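You operate a simulated robot arm through the tools that you are given. There is no shell and no other tool. Be economical: measure what you need, move in short steps, check, and stop when the job is done.

You are at the controls of a simulated robot arm. One attempt, no reset.

JOB
Start the table: screen on, monitor upright, table light on at mark 2.
Fine: the black knob sets the mark.
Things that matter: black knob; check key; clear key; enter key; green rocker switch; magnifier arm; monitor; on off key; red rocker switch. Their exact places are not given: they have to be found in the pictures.

It is judged by the outcome, as a careful person would: the job done as asked, and still so three seconds after it is handed in. It fails if anything else is knocked over, pushed out of place, dropped, spilled or broken.

ROBOT AND FRAMES
A 6-joint arm with a two-finger gripper, hanging from a carriage that runs on a gantry, over the field with the corners [-0.95, 0.162], [-0.949, -1.218], [1.151, -1.216], [1.15, 0.164] (x, y) and turns from -312 to 375 degrees about z. Base frame: it is fixed where the carriage stands at the start and does not move with it; the origin is on the floor, on the carriage's upright axis, x ahead of it, y to its left, z up. Readings come in m, degrees, newtons and seconds.
With the tool pointing down near the work surface it reaches from about 0.14 to 0.62 m from the robot's upright axis, wherever it stands. Its first joint turns from -166.0 to 166.0 degrees. Places, roughly: black knob [1.3, -0.2, 0.8]; check key [0.7, 0.1, 0.9]; clear key [0.8, 0.1, 0.9]; enter key [0.8, 0.1, 0.9]; green rocker switch [1.2, -0.2, 0.8]; magnifier arm [0.5, -0.1, 1.2]; monitor [0.8, 0.3, 1.2]; on off key [0.6, 0.1, 0.9]; red rocker switch [0.5, -0.1, 0.9]. Payload 2.45 kg.
The tool frame sits at the grasp point between the pads (the TCP): z along the fingers, y along the line on which they close. The tips reach 0.026 m beyond it. The gripper opens to 0.096 m. The gripper's body begins 0.069 m behind the TCP.
Orientation is that of the tool frame in the base frame, as [roll, pitch, yaw] about the fixed x, y, z axes, in that order (R = Rz(yaw) Ry(pitch) Rx(roll)). With the fingers straight down and closing along the base's y, the tool's x points along the base's -x, its y along +y and its z along -z.

CONTROLS
- The arm moves only by the tool servo_tool. Its argument "steps" is one flat list of numbers, 7 for each row, row after row: the turn, a rotation vector about the tool's x, y, z in degrees, then the shift along the tool's x, y, z in m, then the opening, from 0 (shut) to 1 (fully open). In form: [rx, ry, rz, dx, dy, dz, claw, rx, ry, rz, dx, dy, dz, claw, ...]. A call has 1 to 8 rows; each row shifts and turns the commanded pose from where the row before left it, along the tool's axes as they then stand. Each row takes 0.2 s and may step no farther than 0.05 m and 8.6 degrees from the row before; otherwise, or with a gripper value out of range, the whole call is refused. Where a pose cannot be reached the arm comes as near as it can. A force on the tool above 40 N (or 10 N above the force at the start of the call, whichever is more), or a blocked arm, ends the call early, and 0.2 s more pass. Each finger halts on what it meets, pressing with about 27 N; the grip force reading is that of the motor and also rises with nothing between the fingers. The clock runs only during rows and for 0.2 s after the last one: add rows that do not move to give the fingers time. The reply holds the time, the measured pose of the TCP, the force on the tool along the base axes, the opening and the grip force, in the units named above and with some noise, with the torque about the TCP (base axes, N m) and any sound that the robot's microphone picked up, and new pictures: "views" is both (left out), scene, wrist or none.
- Cameras (640 x 400 px; columns grow to the right, rows downward): "scene" is now at [0.2684, 0.0231, 1.6796]; the picture's right is [0.30, -0.95, 0.00], its down [-0.77, -0.24, -0.59] and it looks along [0.56, 0.18, -0.81] (base axes); focal length 287 px, centre (320, 200). "wrist" rides on the gripper at [0.082, 0.003, -0.098] in the tool frame; the picture's right is [-0.04, 1.00, 0.00], its down [-0.73, -0.03, -0.68] and it looks along [-0.68, -0.03, 0.73] (tool axes); focal length 256 px, centre (320, 200).
- lift_body(by): slides the trunk up (or, below 0, down) by that many m; the arm and the scene camera ride with it, the base frame stays. It gives what a move gives, with no picture.
- drive_base(legs): drives the robot by 1 to 6 legs, each [ahead, left, turn to the left] in m, m and degrees, along the robot's own axes; the way and the turn of a leg run together, so that a leg with both is an arc; at most 1.5 m and 180 degrees a leg. The arm and the cameras ride along, it lands a little off, and it stops where it bumps. It keeps to its track: a leg is cut to what the track allows. It gives what a move gives, and a new picture of the scene camera.
- pan_tilt(pan, tilt): turns the head with the scene camera to pan (to the left, within 155 degrees either way) and tilt (down, from -29 to 69), counted from straight ahead of the robot. It gives what a move gives, and a new picture of the scene camera.
- locate(camera, pixels): there is no depth. For up to 12 entries [column, row, z] of the newest picture of that camera ("zoom" is the newest enlarged one), the place [x, y] in the base frame at which the ray of that pixel passes the height z, good to about 0.002 m. No time passes.
- enlarge(camera, box): a new picture of the part [left, top, right, bottom] of that camera's present view, enlarged. No time passes.
- close_job(): hands the job in; it is judged then, once.

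Work in short steps. Measure before you move; look again where a grasp or a placing could have gone wrong, and mend it. You have 80 turns and 260 pictures in all, those below and enlarged ones among them. Open the gripper and draw the arm clear of the work before you hand the job in, unless the task says otherwise; then end with one line.

The tools are called after ">>>" by a JSON object that holds its "fn" and its "kwargs". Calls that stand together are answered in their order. servo_tool: Moves the arm, as the interface text tells. Its arguments: {"type":"object","properties":{"steps":{"type":"array"},"views":{"type":"string","enum":["both","scene","wrist","none"]}},"required":["steps"]} The other tools are called the same way: lift_body (by) slides the trunk up or down; drive_base (legs) drives the base; pan_tilt (pan, tilt) turns the head that bears the scene camera; locate (camera, pixels) gives the place at which the rays of pixels pass given heights; enlarge (camera, box) takes an enlarged picture of a part of a camera's view; close_job () hands the job in.

At the start:

```text
t: 0.0
position: [0.3681, 0.2429, 0.9994]
tool_rot: [-180.0, 0.1, 179.9]
wrist_force: [0.3, -0.5, 0.9]
moment: [0.02, -0.01, 0.01]
finger_gap: 0.0959
grasp_force: 0.0
trunk travel left (down, up): [-0.401, 0.201]
robot x, y, heading: [-0.0003, -0.0025, -0.3]
head pan, tilt: [17.5, 53.9]
```

scene: 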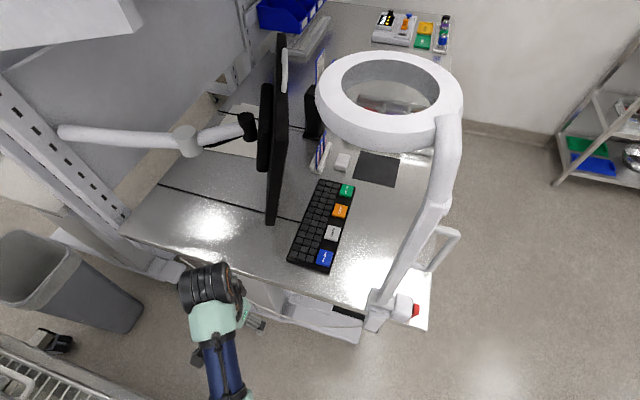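
wrist: 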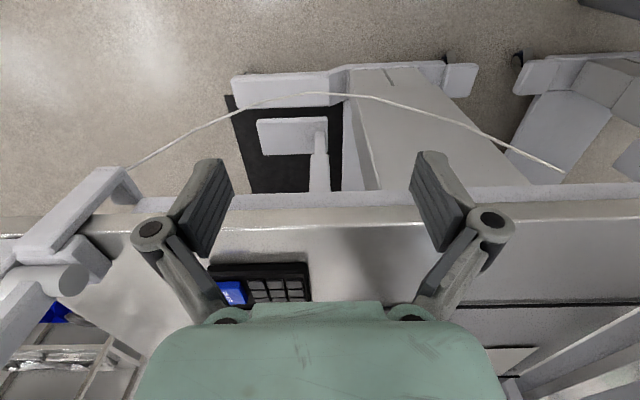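

The scene shows the workstation with keyboard (px ~320,225), monitor edge-on (275,130), magnifier, and a control panel far away (400,30). I enlarge these areas.

>>> {"fn": "enlarge", "kwargs": {"camera": "scene", "box": [270, 160, 390, 280]}}

>>> {"fn": "enlarge", "kwargs": {"camera": "scene", "box": [350, 0, 470, 70]}}

>>> {"fn": "enlarge", "kwargs": {"camera": "scene", "box": [340, 220, 470, 340]}}

>>> {"fn": "enlarge", "kwargs": {"camera": "scene", "box": [180, 20, 340, 180]}}

```text
3.33 times, centred on (330, 220) of scene
```

zoom: 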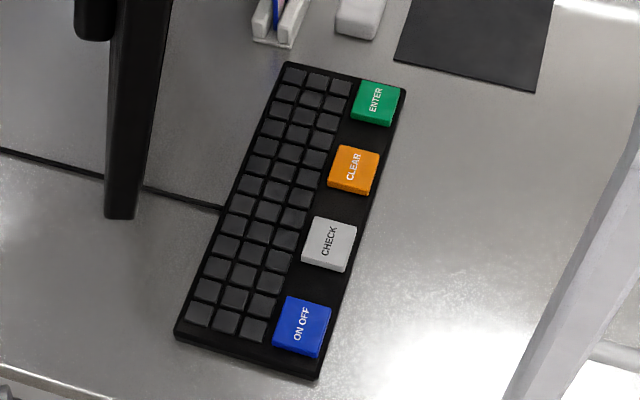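

```text
5.33 times, centred on (410, 35) of scene
```

zoom: 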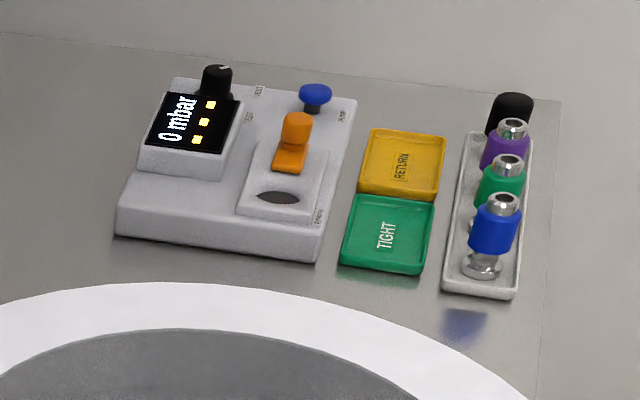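

```text
3.33 times, centred on (405, 280) of scene
```

zoom: 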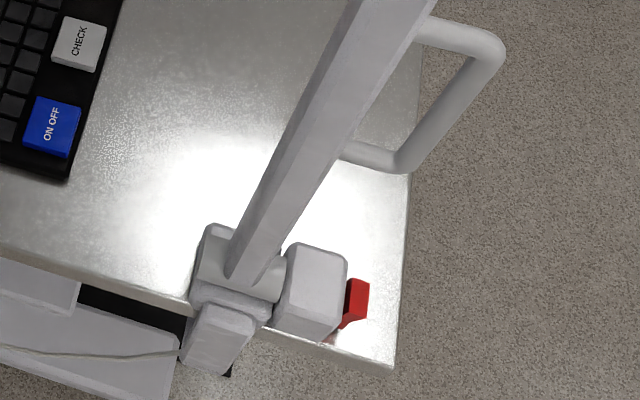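

```text
2.50 times, centred on (260, 100) of scene
```

zoom: 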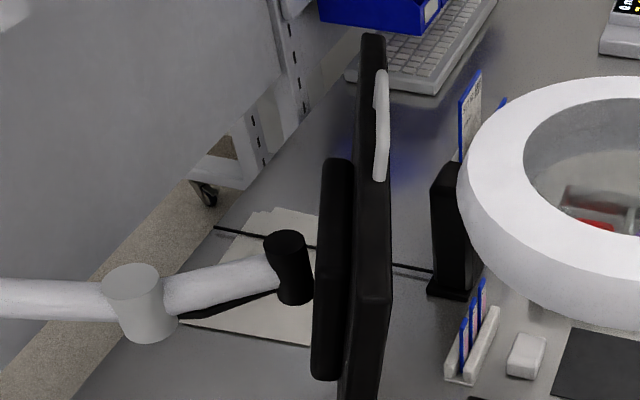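

I'll raise the trunk and back off, then drive to the front of the table facing +y to see the panel and the monitor's face.

>>> {"fn": "lift_body", "kwargs": {"by": 0.2}}

>>> {"fn": "drive_base", "kwargs": {"legs": [[-0.15, 0, 0], [0, -0.9, 0], [0.7, 0, 0], [0, 0, 90]]}}

>>> {"fn": "pan_tilt", "kwargs": {"pan": 0, "tilt": 35}}

```text
t: 2.2
position: [0.3676, 0.2426, 1.2004]
tool_rot: [179.9, 0.1, -179.9]
wrist_force: [0.2, -0.4, -0.7]
moment: [-0.01, 0.03, -0.03]
finger_gap: 0.096
grasp_force: 0.2
trunk travel left (down, up): [-0.601, 0.001]
robot x, y, heading: [0.0011, -0.0008, -0.3]
head pan, tilt: [17.5, 53.9]
```

```text
t: 15.2
position: [0.3511, -0.5121, 1.1991]
tool_rot: [-180.0, 0.2, -91.6]
wrist_force: [0.1, 0.2, -0.6]
moment: [0.0, 0.01, -0.04]
finger_gap: 0.096
grasp_force: 0.2
trunk travel left (down, up): [-0.601, 0.001]
robot x, y, heading: [0.584, -0.8901, 88.2]
head pan, tilt: [17.5, 53.9]
```

scene: 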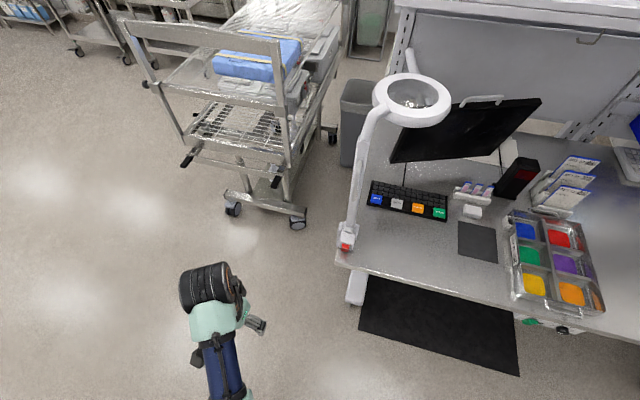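

```text
t: 16.0
position: [0.3509, -0.5121, 1.1993]
tool_rot: [180.0, 0.0, -91.7]
wrist_force: [-0.8, -0.3, -0.6]
moment: [0.0, 0.01, 0.0]
finger_gap: 0.0963
grasp_force: 0.0
trunk travel left (down, up): [-0.601, 0.001]
robot x, y, heading: [0.5808, -0.8914, 88.5]
head pan, tilt: [0.0, 35.0]
```

scene: 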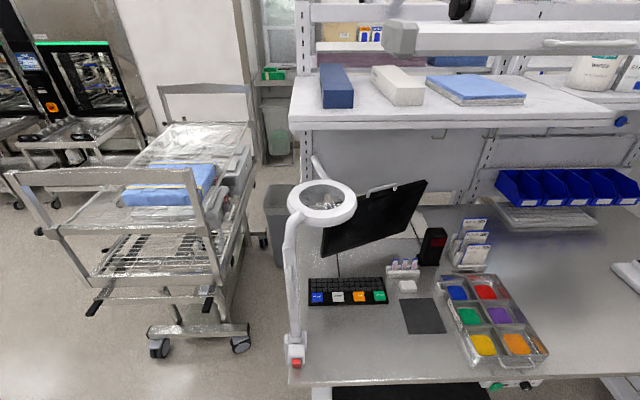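

The monitor is rolled counter-clockwise (top edge from (325,190) to (425,180)); green rocker and black knob are under the front edge at (497,386),(525,386). Enlarge.

>>> {"fn": "enlarge", "kwargs": {"camera": "scene", "box": [470, 350, 570, 400]}}

>>> {"fn": "enlarge", "kwargs": {"camera": "scene", "box": [270, 140, 450, 320]}}

>>> {"fn": "pan_tilt", "kwargs": {"pan": -25, "tilt": 50}}

```text
6.40 times, centred on (520, 375) of scene
```

zoom: 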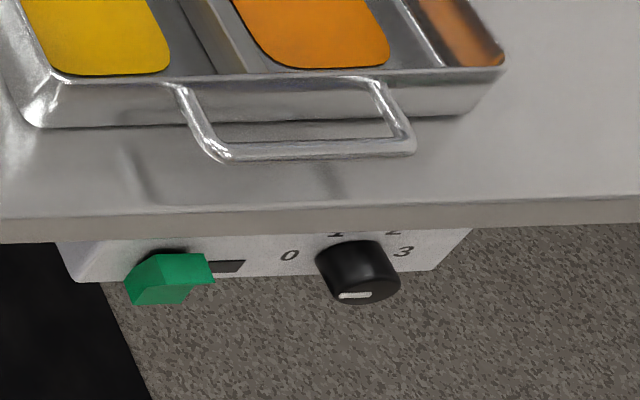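

```text
2.22 times, centred on (360, 230) of scene
```

zoom: 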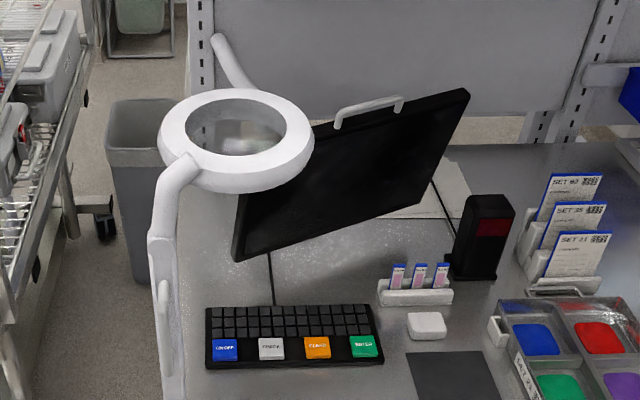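

```text
t: 16.9
position: [0.3505, -0.5136, 1.1992]
tool_rot: [180.0, 0.1, -91.8]
wrist_force: [0.8, 0.5, -0.8]
moment: [0.04, -0.01, -0.04]
finger_gap: 0.096
grasp_force: 0.0
trunk travel left (down, up): [-0.601, 0.001]
robot x, y, heading: [0.5828, -0.8855, 88.4]
head pan, tilt: [-25.0, 50.0]
```

scene: 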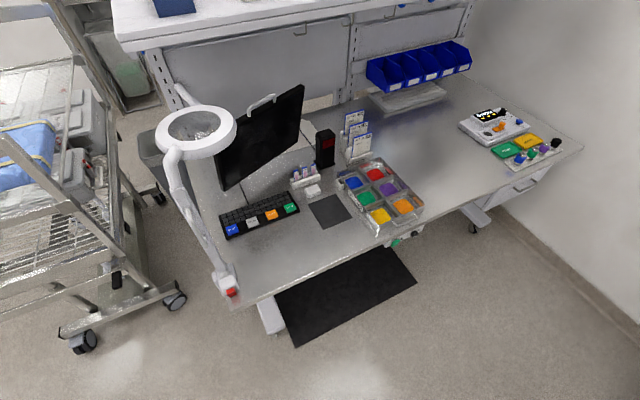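

Let me measure the table edge and panel in this view, and drive to be before the panel.

>>> {"fn": "locate", "kwargs": {"camera": "scene", "pixels": [[395, 243, 0.8], [418, 235, 0.8], [243, 308, 0.85], [440, 222, 0.85], [243, 308, 0.8]]}}

>>> {"fn": "drive_base", "kwargs": {"legs": [[0, 0, 1.8], [0.0, -0.55, 0]]}}

>>> {"fn": "lift_body", "kwargs": {"by": -0.4}}

>>> {"fn": "pan_tilt", "kwargs": {"pan": 0, "tilt": 50}}

```text
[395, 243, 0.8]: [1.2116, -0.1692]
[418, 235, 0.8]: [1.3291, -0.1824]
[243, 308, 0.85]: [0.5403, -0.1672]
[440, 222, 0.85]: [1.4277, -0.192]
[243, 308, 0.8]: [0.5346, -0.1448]
```

```text
t: 20.5
position: [0.9008, -0.5192, 1.1994]
tool_rot: [-180.0, 0.1, -89.9]
wrist_force: [0.6, -0.3, 0.7]
moment: [0.02, 0.01, -0.01]
finger_gap: 0.096
grasp_force: 0.0
trunk travel left (down, up): [-0.601, 0.001]
robot x, y, heading: [1.1457, -0.8824, 90.0]
head pan, tilt: [-25.0, 50.0]
```

scene: 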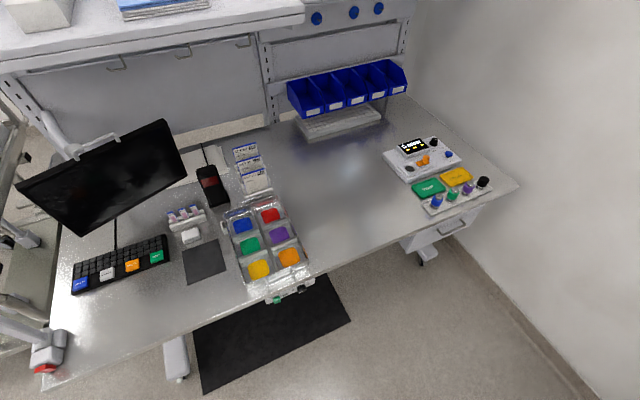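

```text
t: 24.3
position: [0.9003, -0.5185, 0.7996]
tool_rot: [-180.0, 0.1, -89.9]
wrist_force: [-0.1, -0.3, 0.4]
moment: [-0.02, 0.02, 0.02]
finger_gap: 0.0961
grasp_force: 0.0
trunk travel left (down, up): [-0.201, 0.401]
robot x, y, heading: [1.1476, -0.8862, 89.6]
head pan, tilt: [-25.0, 50.0]
```

```text
t: 25.2
position: [0.9002, -0.5187, 0.7986]
tool_rot: [-179.9, 0.1, -89.9]
wrist_force: [-0.2, -0.1, 0.8]
moment: [0.0, 0.0, 0.03]
finger_gap: 0.0959
grasp_force: 0.0
trunk travel left (down, up): [-0.201, 0.401]
robot x, y, heading: [1.1419, -0.8833, 89.9]
head pan, tilt: [0.0, 50.0]
```

scene: 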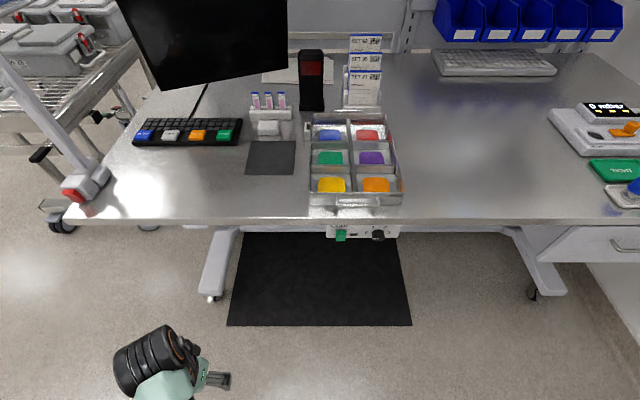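

Panel is at (340–378,235). Enlarge and locate.

>>> {"fn": "enlarge", "kwargs": {"camera": "scene", "box": [320, 210, 410, 250]}}

>>> {"fn": "locate", "kwargs": {"camera": "scene", "pixels": [[341, 235, 0.8], [378, 236, 0.8], [360, 220, 0.85]]}}

```text
7.11 times, centred on (365, 230) of scene
```

zoom: 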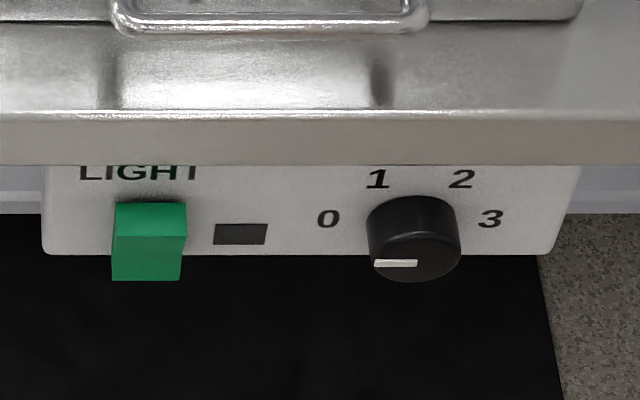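

```text
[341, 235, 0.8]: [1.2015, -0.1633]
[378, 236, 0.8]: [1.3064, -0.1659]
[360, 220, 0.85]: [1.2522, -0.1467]
```

Knob pointer is at 0 (pointing left). I'll turn the tool horizontal toward +y (turn about tool y by −), while shifting toward x≈1.2.

>>> {"fn": "servo_tool", "kwargs": {"steps": [0, -8.4, 0, 0, -0.035, 0, 1, 0, -8.4, 0, 0, -0.035, 0, 1, 0, -8.4, 0, 0, -0.035, 0, 1, 0, -8.4, 0, 0, -0.035, 0, 1, 0, -8.4, 0, 0, -0.035, 0, 1, 0, -8.4, 0, 0, -0.035, 0, 1, 0, -8.4, 0, 0, -0.035, 0, 1, 0, -8.4, 0, 0, -0.03, 0, 1], "views": "none"}}

>>> {"fn": "servo_tool", "kwargs": {"steps": [0, -8.4, 0, 0, 0, 0, 1, 0, -8.4, 0, 0, 0, 0, 1, 0, -5.9, 0, 0, 0, 0, 1, 0, 0, 0, 0, 0, 0, 1]}}

```text
t: 27.0
position: [1.177, -0.5177, 0.8019]
tool_rot: [180.0, 67.4, -90.1]
wrist_force: [-0.2, 0.4, -0.3]
moment: [0.01, 0.0, 0.0]
finger_gap: 0.0959
grasp_force: 0.1
trunk travel left (down, up): [-0.201, 0.401]
robot x, y, heading: [1.1452, -0.8877, 90.1]
head pan, tilt: [0.0, 50.0]
```

```text
t: 28.0
position: [1.1775, -0.5191, 0.7993]
tool_rot: [137.1, 90.0, -132.7]
wrist_force: [-0.2, -0.8, 0.9]
moment: [-0.01, 0.01, 0.03]
finger_gap: 0.0959
grasp_force: 0.1
trunk travel left (down, up): [-0.201, 0.401]
robot x, y, heading: [1.141, -0.8854, 90.0]
head pan, tilt: [0.0, 50.0]
```

scene: 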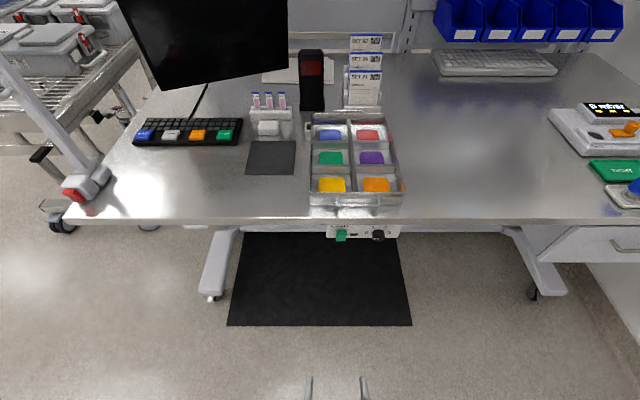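
wrist: 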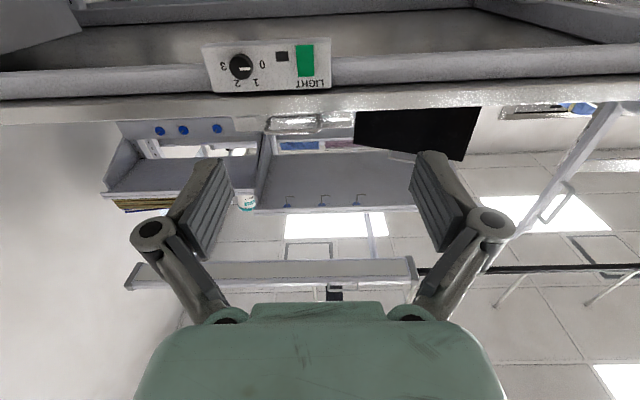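

Tool is horizontal; the wrist camera sees the panel upside-down at (265,68). Enlarge it.

>>> {"fn": "enlarge", "kwargs": {"camera": "wrist", "box": [195, 30, 345, 110]}}

>>> {"fn": "locate", "kwargs": {"camera": "wrist", "pixels": [[241, 67, 0.8], [241, 67, 0.79], [305, 60, 0.8], [305, 60, 0.79], [208, 68, 0.8], [331, 68, 0.8]]}}

>>> {"fn": "enlarge", "kwargs": {"camera": "scene", "box": [320, 210, 410, 250]}}

```text
4.27 times, centred on (270, 70) of wrist
```

zoom: 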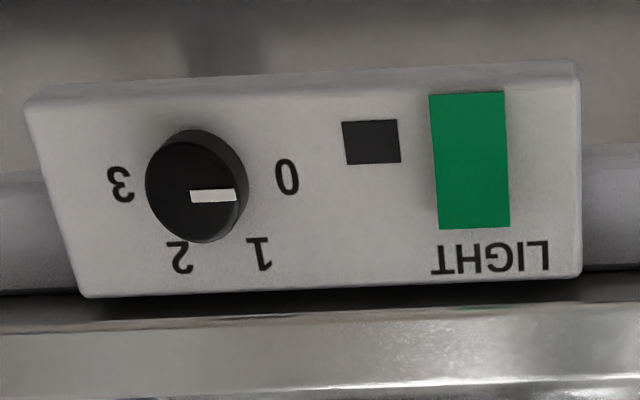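

```text
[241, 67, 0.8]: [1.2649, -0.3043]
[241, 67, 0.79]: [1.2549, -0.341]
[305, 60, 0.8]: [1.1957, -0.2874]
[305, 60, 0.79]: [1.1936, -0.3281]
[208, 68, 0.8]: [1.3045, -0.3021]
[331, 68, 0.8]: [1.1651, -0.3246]
```

```text
7.11 times, centred on (365, 230) of scene
```

zoom: 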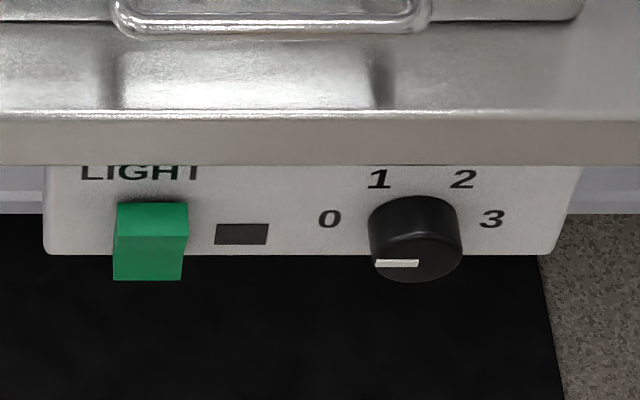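

I intersect scene and wrist rays for knob face centre and rocker.

>>> {"fn": "locate", "kwargs": {"camera": "scene", "pixels": [[378.6, 245.5, 0.82], [378.6, 245.5, 0.84], [341, 243.5, 0.82], [341, 243.5, 0.84], [360, 226, 0.88], [360, 226, 0.86]]}}

>>> {"fn": "locate", "kwargs": {"camera": "wrist", "pixels": [[241, 75, 0.82], [241, 75, 0.84], [304.5, 60, 0.82], [304.5, 60, 0.84], [304.5, 52, 0.82], [304.5, 83, 0.84]]}}

```text
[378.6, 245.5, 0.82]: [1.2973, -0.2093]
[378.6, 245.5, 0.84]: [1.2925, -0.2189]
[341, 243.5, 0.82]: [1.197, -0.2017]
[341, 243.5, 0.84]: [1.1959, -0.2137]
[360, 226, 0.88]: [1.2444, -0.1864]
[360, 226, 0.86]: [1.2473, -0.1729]
```

```text
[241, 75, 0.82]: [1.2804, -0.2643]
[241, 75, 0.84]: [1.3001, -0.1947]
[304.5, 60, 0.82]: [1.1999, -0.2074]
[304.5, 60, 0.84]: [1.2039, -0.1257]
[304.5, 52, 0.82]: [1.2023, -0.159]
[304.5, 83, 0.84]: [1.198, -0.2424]
```

Knob face ≈ (1.294, −0.216, 0.834); rocker's protruding upper edge ≈ (1.197, −0.218, 0.846). Close the gripper and move in front of the rocker's upper half.

>>> {"fn": "servo_tool", "kwargs": {"steps": [0, 0, 0, -0.023, -0.01, 0, 0, 0, 0, 0, -0.023, -0.0095, 0.04, 0, 0, 0, 0, 0, 0, 0.045, 0, 0, 0, 0, 0, 0, 0.045, 0, 0, 0, 0, 0, 0, 0.045, 0, 0, 0, 0, 0, 0, 0.03, 0, 0, 0, 0, 0, 0, 0, 0]}}

```text
t: 29.6
position: [1.195, -0.3136, 0.8444]
tool_rot: [169.5, 89.9, -100.4]
wrist_force: [-0.5, 0.4, 0.3]
moment: [0.03, 0.0, 0.0]
finger_gap: 0.0001
grasp_force: 27.4
trunk travel left (down, up): [-0.201, 0.401]
robot x, y, heading: [1.1452, -0.8882, 90.3]
head pan, tilt: [0.0, 50.0]
```

scene: 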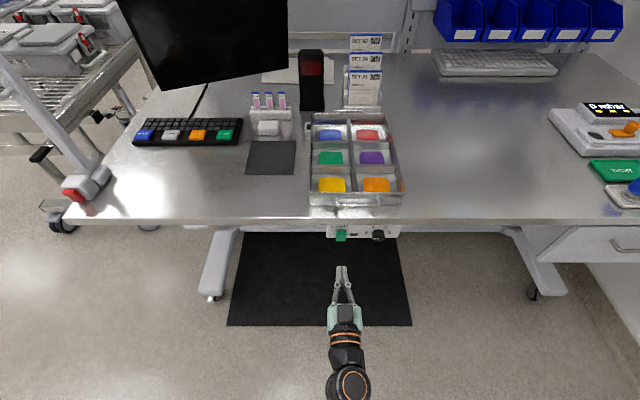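
wrist: 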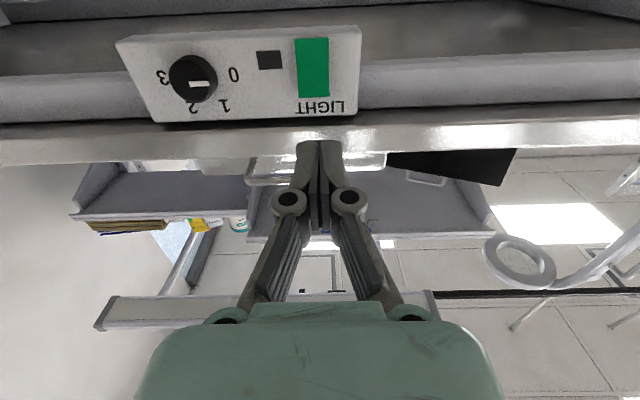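

I remeasure rocker top edge (314,97), bottom edge (311,38), and knob face (193,79) from this nearer view.

>>> {"fn": "locate", "kwargs": {"camera": "wrist", "pixels": [[314, 97, 0.84], [314, 97, 0.85], [311, 38, 0.82], [311, 38, 0.81], [193, 79, 0.83], [193, 79, 0.84], [318, 142, 0.85], [318, 142, 0.86]]}}

>>> {"fn": "enlarge", "kwargs": {"camera": "wrist", "box": [110, 20, 370, 180]}}

```text
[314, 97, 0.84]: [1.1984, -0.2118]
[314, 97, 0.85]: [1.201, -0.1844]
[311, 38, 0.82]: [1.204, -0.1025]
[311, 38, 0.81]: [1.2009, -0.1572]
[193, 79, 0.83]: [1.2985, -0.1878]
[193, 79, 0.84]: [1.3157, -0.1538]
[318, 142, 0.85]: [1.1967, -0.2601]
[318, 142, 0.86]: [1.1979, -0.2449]
```

```text
2.46 times, centred on (240, 100) of wrist
```

zoom: 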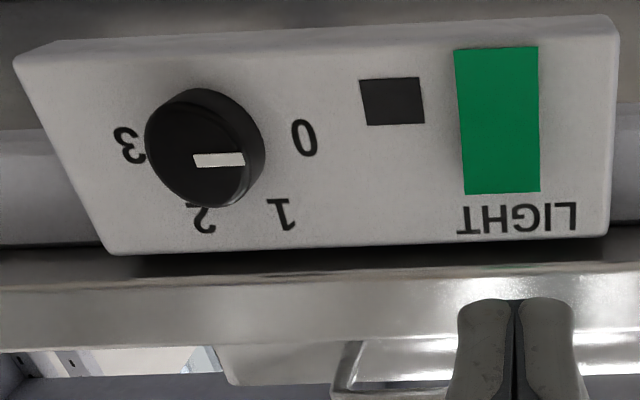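

Rocker top edge refined to z≈0.84; I lower 6 mm and advance until contact.

>>> {"fn": "servo_tool", "kwargs": {"steps": [0, 0, 0, 0.006, 0, 0.03, 0, 0, 0, 0, 0, 0, 0.025, 0, 0, 0, 0, 0, 0, 0.01, 0, 0, 0, 0, 0, 0, 0.01, 0, 0, 0, 0, 0, 0, 0.006, 0, 0, 0, 0, 0, 0, 0.006, 0, 0, 0, 0, 0, 0, 0.004, 0]}}

```text
t: 31.2
position: [1.1955, -0.2229, 0.8383]
tool_rot: [131.4, 89.9, -138.6]
wrist_force: [-0.1, -0.2, 0.5]
moment: [-0.01, 0.03, 0.01]
finger_gap: 0.0001
grasp_force: 26.7
trunk travel left (down, up): [-0.201, 0.401]
robot x, y, heading: [1.1488, -0.8837, 89.8]
head pan, tilt: [0.0, 50.0]
```

scene: 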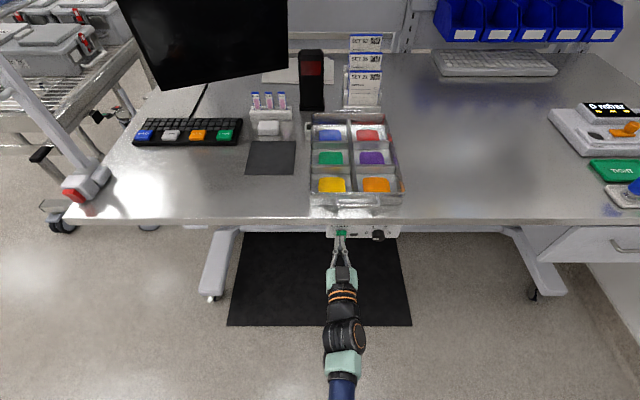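
wrist: 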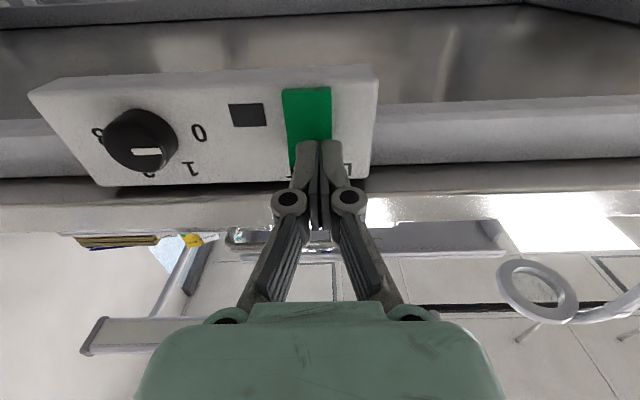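

No contact yet (tip y≈−0.197). Keep advancing in small steps.

>>> {"fn": "servo_tool", "kwargs": {"steps": [0, 0, 0, 0, 0, 0.003, 0, 0, 0, 0, 0, 0, 0.003, 0, 0, 0, 0, 0, 0, 0.003, 0, 0, 0, 0, 0, 0, 0.003, 0, 0, 0, 0, 0, 0, 0.003, 0]}}

>>> {"fn": "enlarge", "kwargs": {"camera": "wrist", "box": [230, 70, 410, 200]}}

>>> {"fn": "enlarge", "kwargs": {"camera": "scene", "box": [320, 210, 410, 260]}}

```text
t: 32.4
position: [1.1953, -0.2133, 0.8387]
tool_rot: [127.5, 89.9, -142.4]
wrist_force: [-1.1, -23.6, 12.0]
moment: [0.23, 0.03, 0.0]
finger_gap: 0.006
grasp_force: 28.2
trunk travel left (down, up): [-0.201, 0.401]
robot x, y, heading: [1.144, -0.8859, 90.0]
head pan, tilt: [0.0, 50.0]
```

scene: 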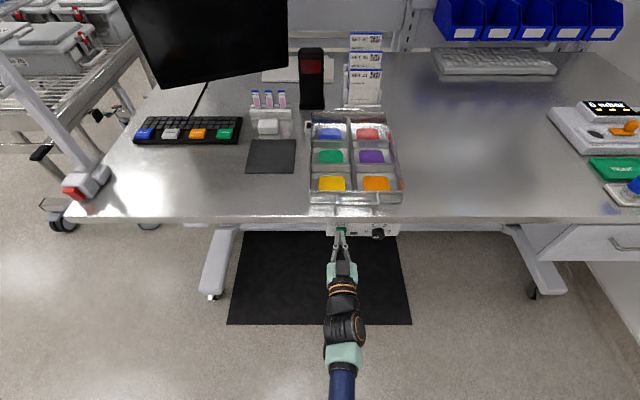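
wrist: 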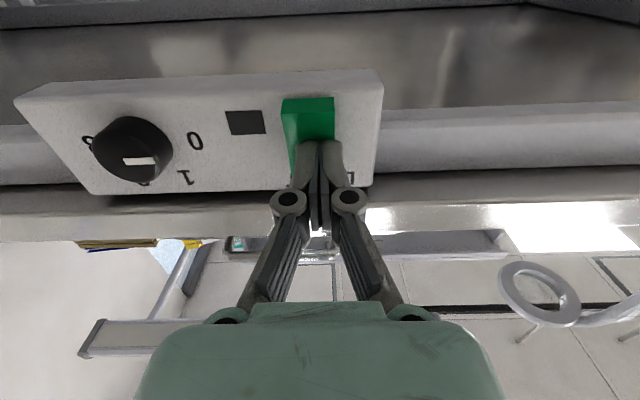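

```text
3.08 times, centred on (320, 135) of wrist
```

zoom: 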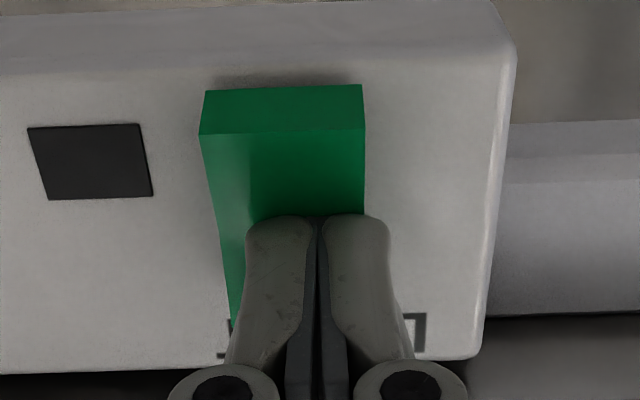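

```text
7.11 times, centred on (365, 235) of scene
```

zoom: 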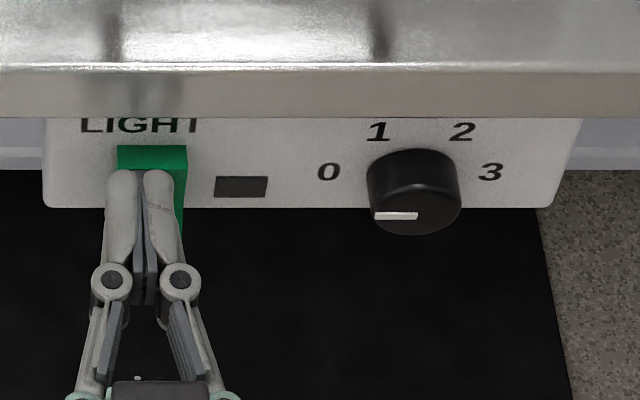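

The rocker flipped (bottom now protrudes). Back off, open, and move in front of the knob.

>>> {"fn": "servo_tool", "kwargs": {"steps": [0, 0, 0, 0, 0, -0.04, 0, 0, 0, 0, 0, 0, -0.04, 0, 0, 0, 0, 0.006, -0.05, 0, 0.7, 0, 0, 0, 0.006, -0.046, 0, 0.7, 0, 0, 0, 0, 0, 0, 0.7, 0, 0, 0, 0, 0, 0, 0.7]}}

>>> {"fn": "enlarge", "kwargs": {"camera": "scene", "box": [320, 210, 410, 260]}}

>>> {"fn": "enlarge", "kwargs": {"camera": "wrist", "box": [200, 20, 440, 170]}}

```text
refused: row 3 steps farther than a row can; nothing moved
```

```text
7.11 times, centred on (365, 235) of scene
```

zoom: 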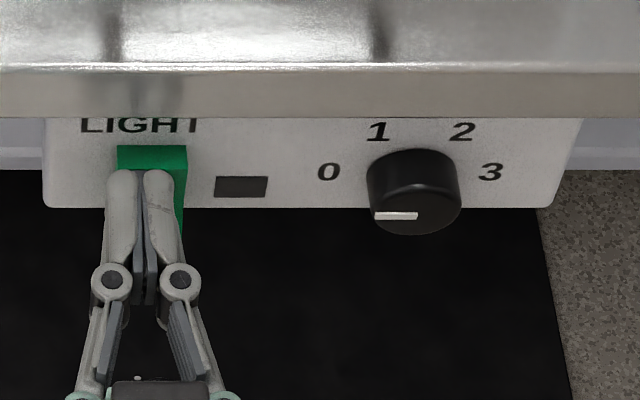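

```text
2.67 times, centred on (320, 95) of wrist
```

zoom: 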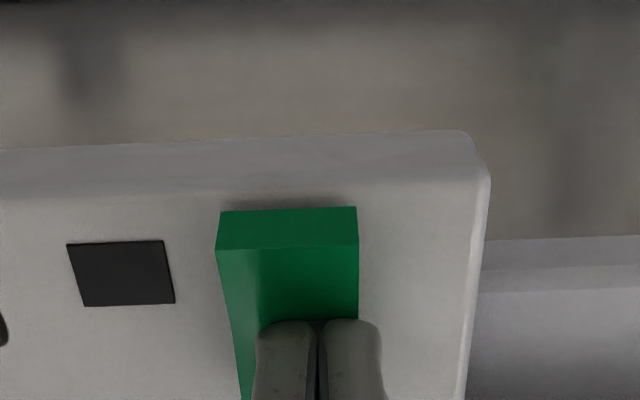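

A row was too long; I resend with smaller steps.

>>> {"fn": "servo_tool", "kwargs": {"steps": [0, 0, 0, 0, 0, -0.04, 0, 0, 0, 0, 0, 0, -0.04, 0, 0, 0, 0, 0.004, -0.034, 0, 0.7, 0, 0, 0, 0.004, -0.032, 0, 0.7, 0, 0, 0, 0.004, -0.03, 0, 0.7, 0, 0, 0, 0, 0, 0, 0.7]}}

>>> {"fn": "enlarge", "kwargs": {"camera": "wrist", "box": [200, 20, 440, 170]}}

```text
t: 33.8
position: [1.2921, -0.2856, 0.8262]
tool_rot: [146.8, 89.9, -123.3]
wrist_force: [-0.6, 0.2, 1.0]
moment: [0.03, 0.0, 0.0]
finger_gap: 0.0673
grasp_force: 0.1
trunk travel left (down, up): [-0.201, 0.401]
robot x, y, heading: [1.1432, -0.8882, 89.9]
head pan, tilt: [0.0, 50.0]
```

scene: 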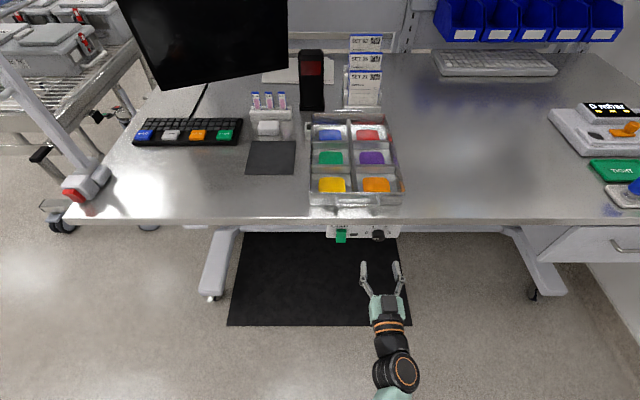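
wrist: 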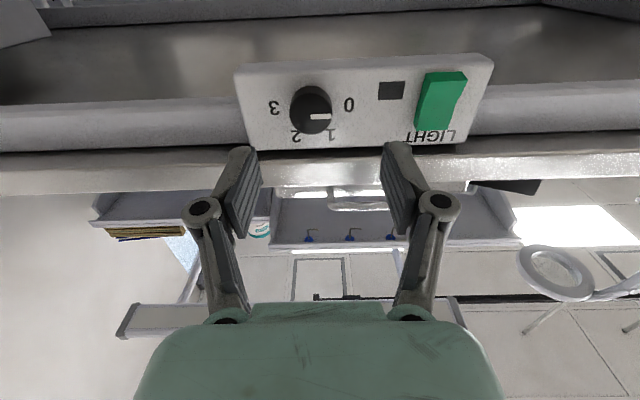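

```text
2.67 times, centred on (320, 95) of wrist
```

zoom: 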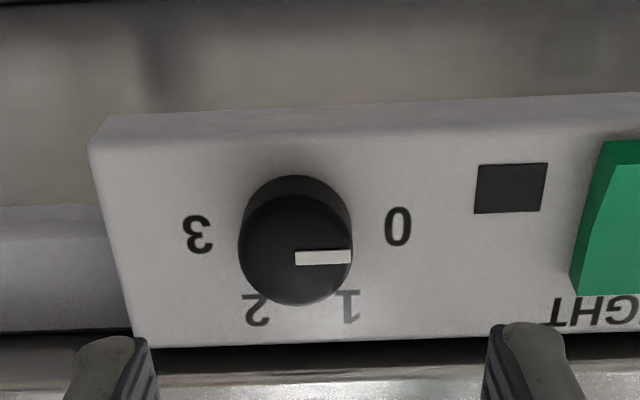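

Locate knob face centre (310.6,114.5) and base.

>>> {"fn": "locate", "kwargs": {"camera": "wrist", "pixels": [[310.6, 114.5, 0.82], [310.6, 114.5, 0.83], [310.6, 104, 0.82], [310.6, 104, 0.83]]}}

>>> {"fn": "locate", "kwargs": {"camera": "scene", "pixels": [[378.5, 236.5, 0.82], [378.5, 236.5, 0.83], [377.8, 238, 0.82]]}}

>>> {"fn": "enlarge", "kwargs": {"camera": "scene", "box": [330, 215, 410, 265]}}

```text
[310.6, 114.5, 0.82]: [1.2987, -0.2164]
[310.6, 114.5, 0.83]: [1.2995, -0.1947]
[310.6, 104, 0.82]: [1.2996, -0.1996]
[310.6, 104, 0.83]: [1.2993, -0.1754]
```

```text
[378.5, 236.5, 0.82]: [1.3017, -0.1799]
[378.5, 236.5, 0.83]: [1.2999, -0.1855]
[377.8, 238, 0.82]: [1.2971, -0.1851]
```

```text
8.00 times, centred on (370, 240) of scene
```

zoom: 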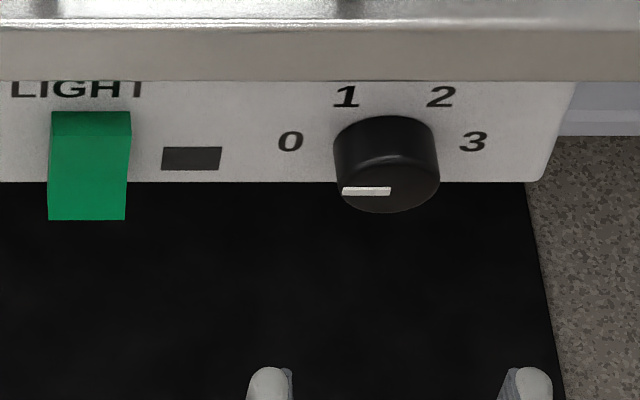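

Knob face refined to (1.2995, −0.193, 0.831). Align, pre-rotate −60° and approach.

>>> {"fn": "servo_tool", "kwargs": {"steps": [0, 0, 0, -0.005, -0.0075, 0, 0.7, 0, 0, -8.5, 0, 0, 0, 0.7, 0, 0, -8.5, 0, 0, 0, 0.7, 0, 0, -8.5, 0, 0, 0, 0.7, 0, 0, -8.5, 0, 0, 0, 0.7, 0, 0, -8.5, 0, 0, 0, 0.7, 0, 0, -8.5, 0, 0, 0, 0.7, 0, 0, -8.5, 0, 0, 0, 0.7], "views": "none"}}

>>> {"fn": "servo_tool", "kwargs": {"steps": [0, 0, 0, 0, 0, 0.03, 0.7, 0, 0, 0, 0, 0, 0.03, 0.7, 0, 0, 0, 0, 0, 0.01, 0.7, 0, 0, 0, 0, 0, 0.009, 0.7, 0, 0, 0, 0, 0, 0, 0.7]}}

>>> {"fn": "enlarge", "kwargs": {"camera": "scene", "box": [330, 215, 410, 265]}}

```text
t: 35.6
position: [1.2985, -0.2886, 0.8329]
tool_rot: [-90.0, 30.4, 0.0]
wrist_force: [-0.8, -0.4, 0.7]
moment: [-0.02, -0.02, 0.01]
finger_gap: 0.0673
grasp_force: 0.1
trunk travel left (down, up): [-0.201, 0.401]
robot x, y, heading: [1.147, -0.8868, 90.2]
head pan, tilt: [0.0, 50.0]
```

```text
t: 36.8
position: [1.2986, -0.2219, 0.8542]
tool_rot: [-90.5, 30.6, -0.1]
wrist_force: [-0.1, -0.2, 0.4]
moment: [0.02, -0.01, -0.01]
finger_gap: 0.0672
grasp_force: 0.1
out of reach, approached as far as the arm can: row 2, 3, 4
trunk travel left (down, up): [-0.201, 0.401]
robot x, y, heading: [1.1454, -0.8848, 89.9]
head pan, tilt: [0.0, 50.0]
```

scene: 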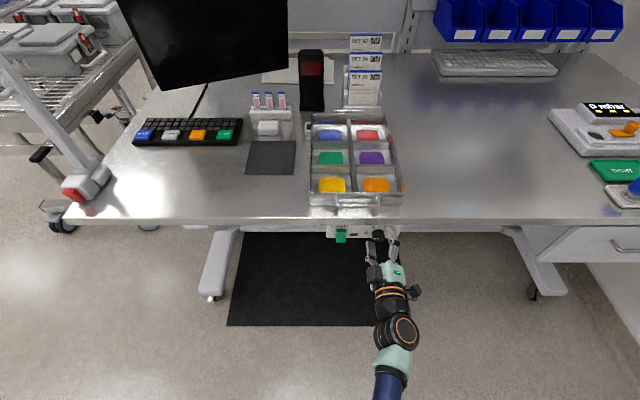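
wrist: 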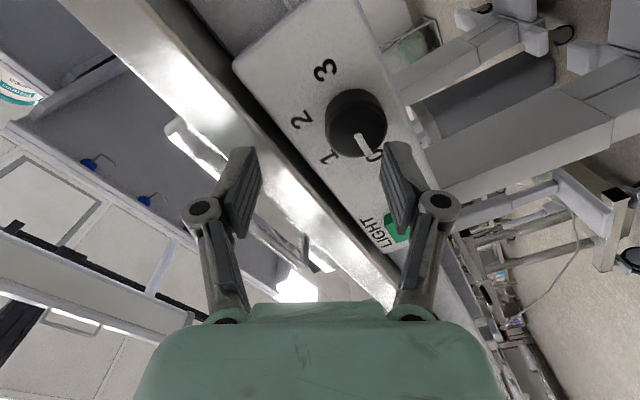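

```text
8.00 times, centred on (370, 240) of scene
```

zoom: 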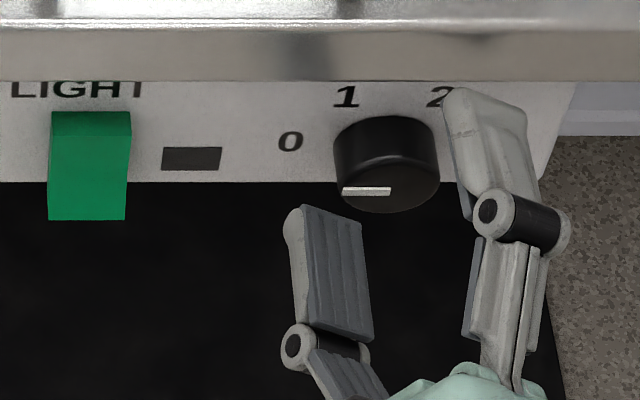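

Out of reach: retreat 0.2 m, then drive the carriage 0.14 m forward.

>>> {"fn": "servo_tool", "kwargs": {"steps": [0, 0, 0, 0, 0, -0.04, 0.7, 0, 0, 0, 0, 0, -0.04, 0.7, 0, 0, 0, 0, 0, -0.04, 0.7, 0, 0, 0, 0, 0, -0.04, 0.7, 0, 0, 0, 0, 0, -0.04, 0.7, 0, 0, 0, 0, 0, 0, 0.7], "views": "none"}}

>>> {"fn": "drive_base", "kwargs": {"legs": [[0.14, 0, 0]]}}

```text
t: 38.2
position: [1.2968, -0.4249, 0.8549]
tool_rot: [-90.0, 30.4, 0.1]
wrist_force: [0.0, 1.1, 0.3]
moment: [-0.01, 0.02, -0.03]
finger_gap: 0.0669
grasp_force: 0.0
trunk travel left (down, up): [-0.201, 0.401]
robot x, y, heading: [1.1415, -0.8852, 90.0]
head pan, tilt: [0.0, 50.0]
```

```text
t: 39.6
position: [1.2951, -0.2796, 0.8549]
tool_rot: [-90.0, 30.5, 0.2]
wrist_force: [0.0, 0.0, -0.4]
moment: [0.01, 0.04, -0.01]
finger_gap: 0.0675
grasp_force: 0.0
trunk travel left (down, up): [-0.201, 0.401]
robot x, y, heading: [1.1418, -0.7416, 90.3]
head pan, tilt: [0.0, 50.0]
```

scene: 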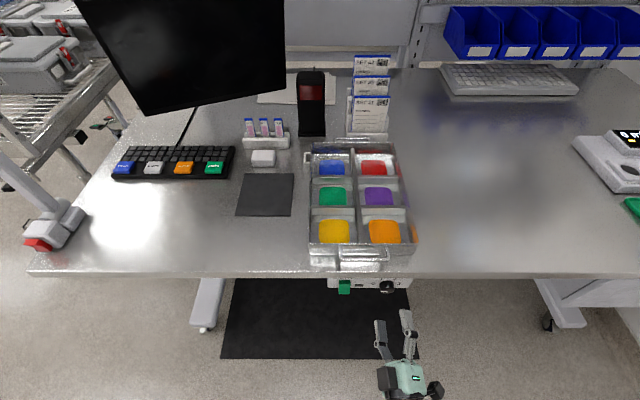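

Shift to realign on the knob axis (down 24 mm, +x 4.5 mm) and look.

>>> {"fn": "servo_tool", "kwargs": {"steps": [0, 0, 0, 0.0159, 0.0185, 0, 0.7, 0, 0, 0, 0, 0, 0.02, 0.7, 0, 0, 0, 0, 0, 0, 0.7]}}

>>> {"fn": "enlarge", "kwargs": {"camera": "scene", "box": [340, 265, 420, 315]}}

```text
t: 40.4
position: [1.2983, -0.2607, 0.8302]
tool_rot: [-90.0, 30.5, 0.1]
wrist_force: [-0.2, 0.1, 0.1]
moment: [-0.01, 0.03, -0.01]
finger_gap: 0.0673
grasp_force: 0.1
trunk travel left (down, up): [-0.201, 0.401]
robot x, y, heading: [1.1469, -0.7444, 89.8]
head pan, tilt: [0.0, 50.0]
```

scene: 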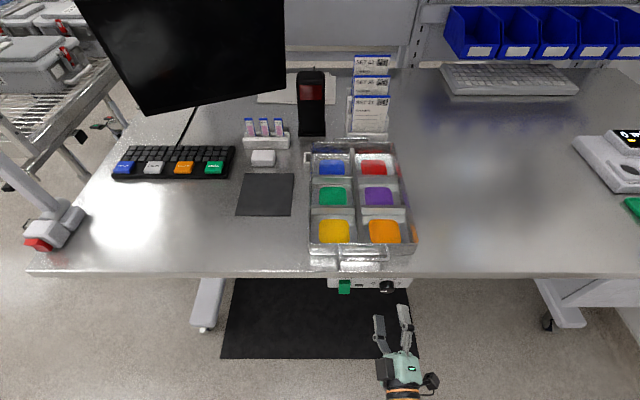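
wrist: 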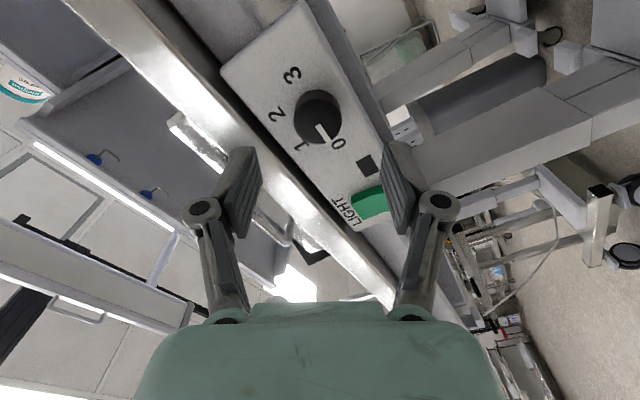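

```text
8.00 times, centred on (380, 290) of scene
```

zoom: 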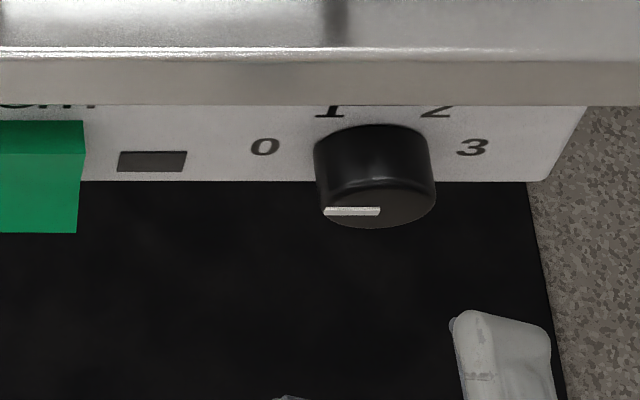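

Knob (318,117) is centred between the fingers. Advance 54 mm and close.

>>> {"fn": "servo_tool", "kwargs": {"steps": [0, 0, 0, 0, 0, 0.02, 0.7, 0, 0, 0, 0, 0, 0.02, 0.7, 0, 0, 0, 0, 0, 0.008, 0.7, 0, 0, 0, 0, 0, 0.006, 0.7, 0, 0, 0, 0, 0, 0, 0.7]}}

>>> {"fn": "enlarge", "kwargs": {"camera": "scene", "box": [340, 265, 420, 315]}}

```text
t: 41.6
position: [1.3, -0.2067, 0.8309]
tool_rot: [-90.1, 30.5, 0.2]
wrist_force: [0.0, -0.9, -0.7]
moment: [-0.02, 0.03, -0.01]
finger_gap: 0.0672
grasp_force: 0.1
trunk travel left (down, up): [-0.201, 0.401]
robot x, y, heading: [1.1422, -0.7454, 90.0]
head pan, tilt: [0.0, 50.0]
```

scene: 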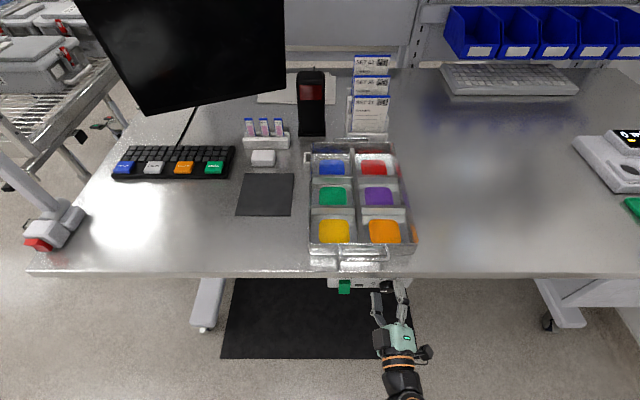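
wrist: 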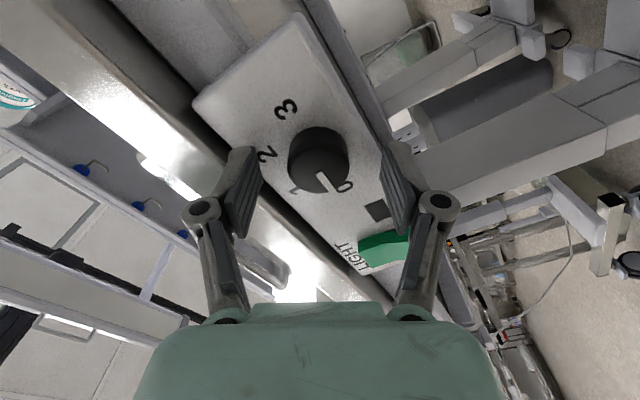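

```text
8.00 times, centred on (380, 290) of scene
```

zoom: 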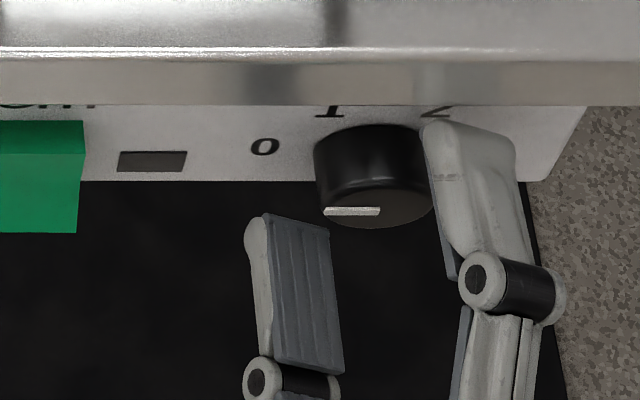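

The fingertips straddle the knob. Close.

>>> {"fn": "servo_tool", "kwargs": {"steps": [0, 0, 0, 0, 0, 0, 0.3, 0, 0, 0, 0, 0, 0, 0.3, 0, 0, 0, 0, 0, 0, 0.3, 0, 0, 0, 0, 0, 0, 0.3]}}

>>> {"fn": "enlarge", "kwargs": {"camera": "wrist", "box": [200, 60, 440, 210]}}

```text
t: 42.6
position: [1.2993, -0.2074, 0.8309]
tool_rot: [-89.9, 30.5, 0.2]
wrist_force: [1.4, -3.3, 7.9]
moment: [0.14, 0.0, -0.26]
finger_gap: 0.0333
grasp_force: 44.9
trunk travel left (down, up): [-0.201, 0.401]
robot x, y, heading: [1.1432, -0.7426, 90.0]
head pan, tilt: [0.0, 50.0]
```

scene: 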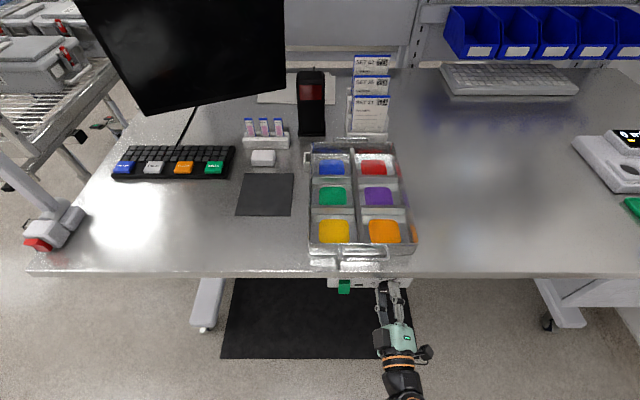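
wrist: 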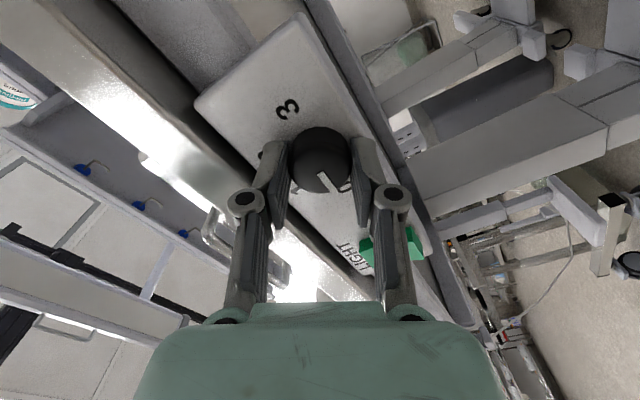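

```text
2.67 times, centred on (320, 135) of wrist
```

zoom: 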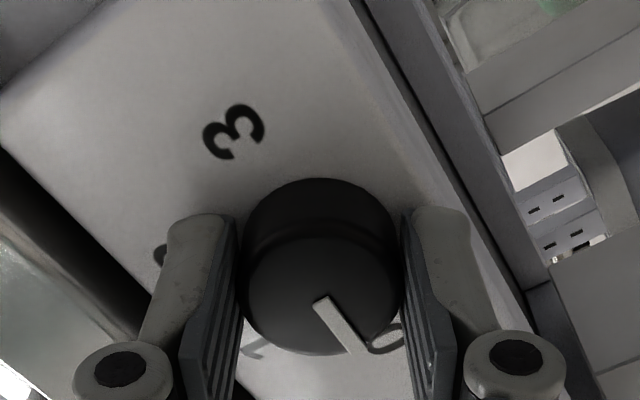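

Knob gripped (gap 33 mm). Turn clockwise 60°, then check.

>>> {"fn": "servo_tool", "kwargs": {"steps": [0, 0, 8.5, 0, 0, 0, 0.3, 0, 0, 8.5, 0, 0, 0, 0.3, 0, 0, 8.5, 0, 0, 0, 0.3, 0, 0, 8.5, 0, 0, 0, 0.3, 0, 0, 8.5, 0, 0, 0, 0.3, 0, 0, 8.5, 0, 0, 0, 0.3, 0, 0, 8.5, 0, 0, 0, 0.3]}}

>>> {"fn": "enlarge", "kwargs": {"camera": "wrist", "box": [200, 60, 440, 210]}}

```text
t: 44.2
position: [1.2997, -0.2067, 0.8307]
tool_rot: [110.9, 89.9, -159.1]
wrist_force: [0.6, -11.3, 19.4]
moment: [0.61, 0.03, -0.05]
finger_gap: 0.0334
grasp_force: 44.8
trunk travel left (down, up): [-0.201, 0.401]
robot x, y, heading: [1.1438, -0.7409, 90.3]
head pan, tilt: [0.0, 50.0]
```

scene: 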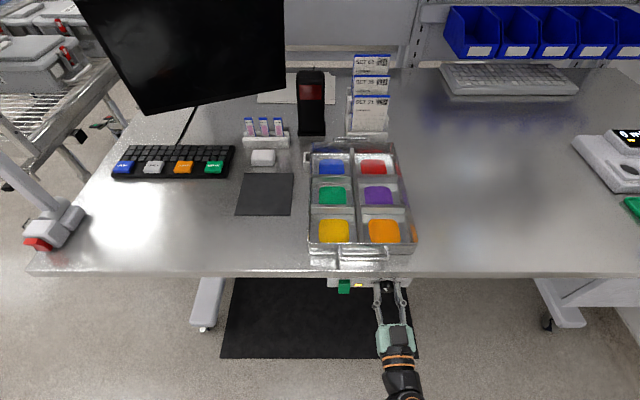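
wrist: 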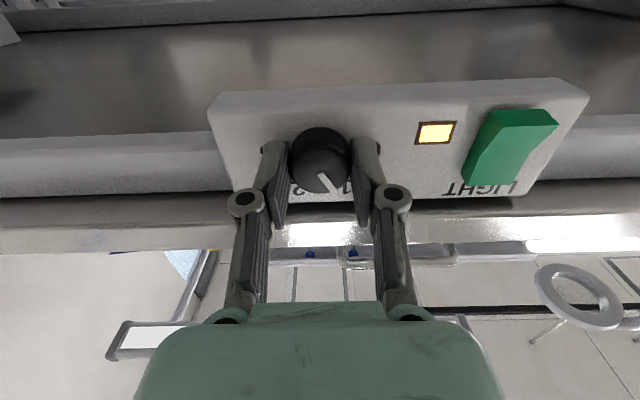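

```text
2.67 times, centred on (320, 135) of wrist
```

zoom: 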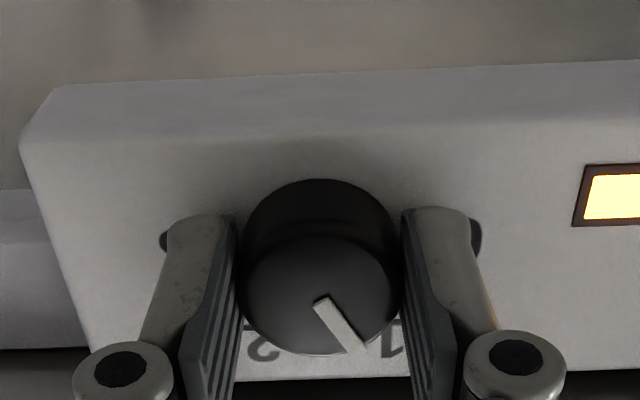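

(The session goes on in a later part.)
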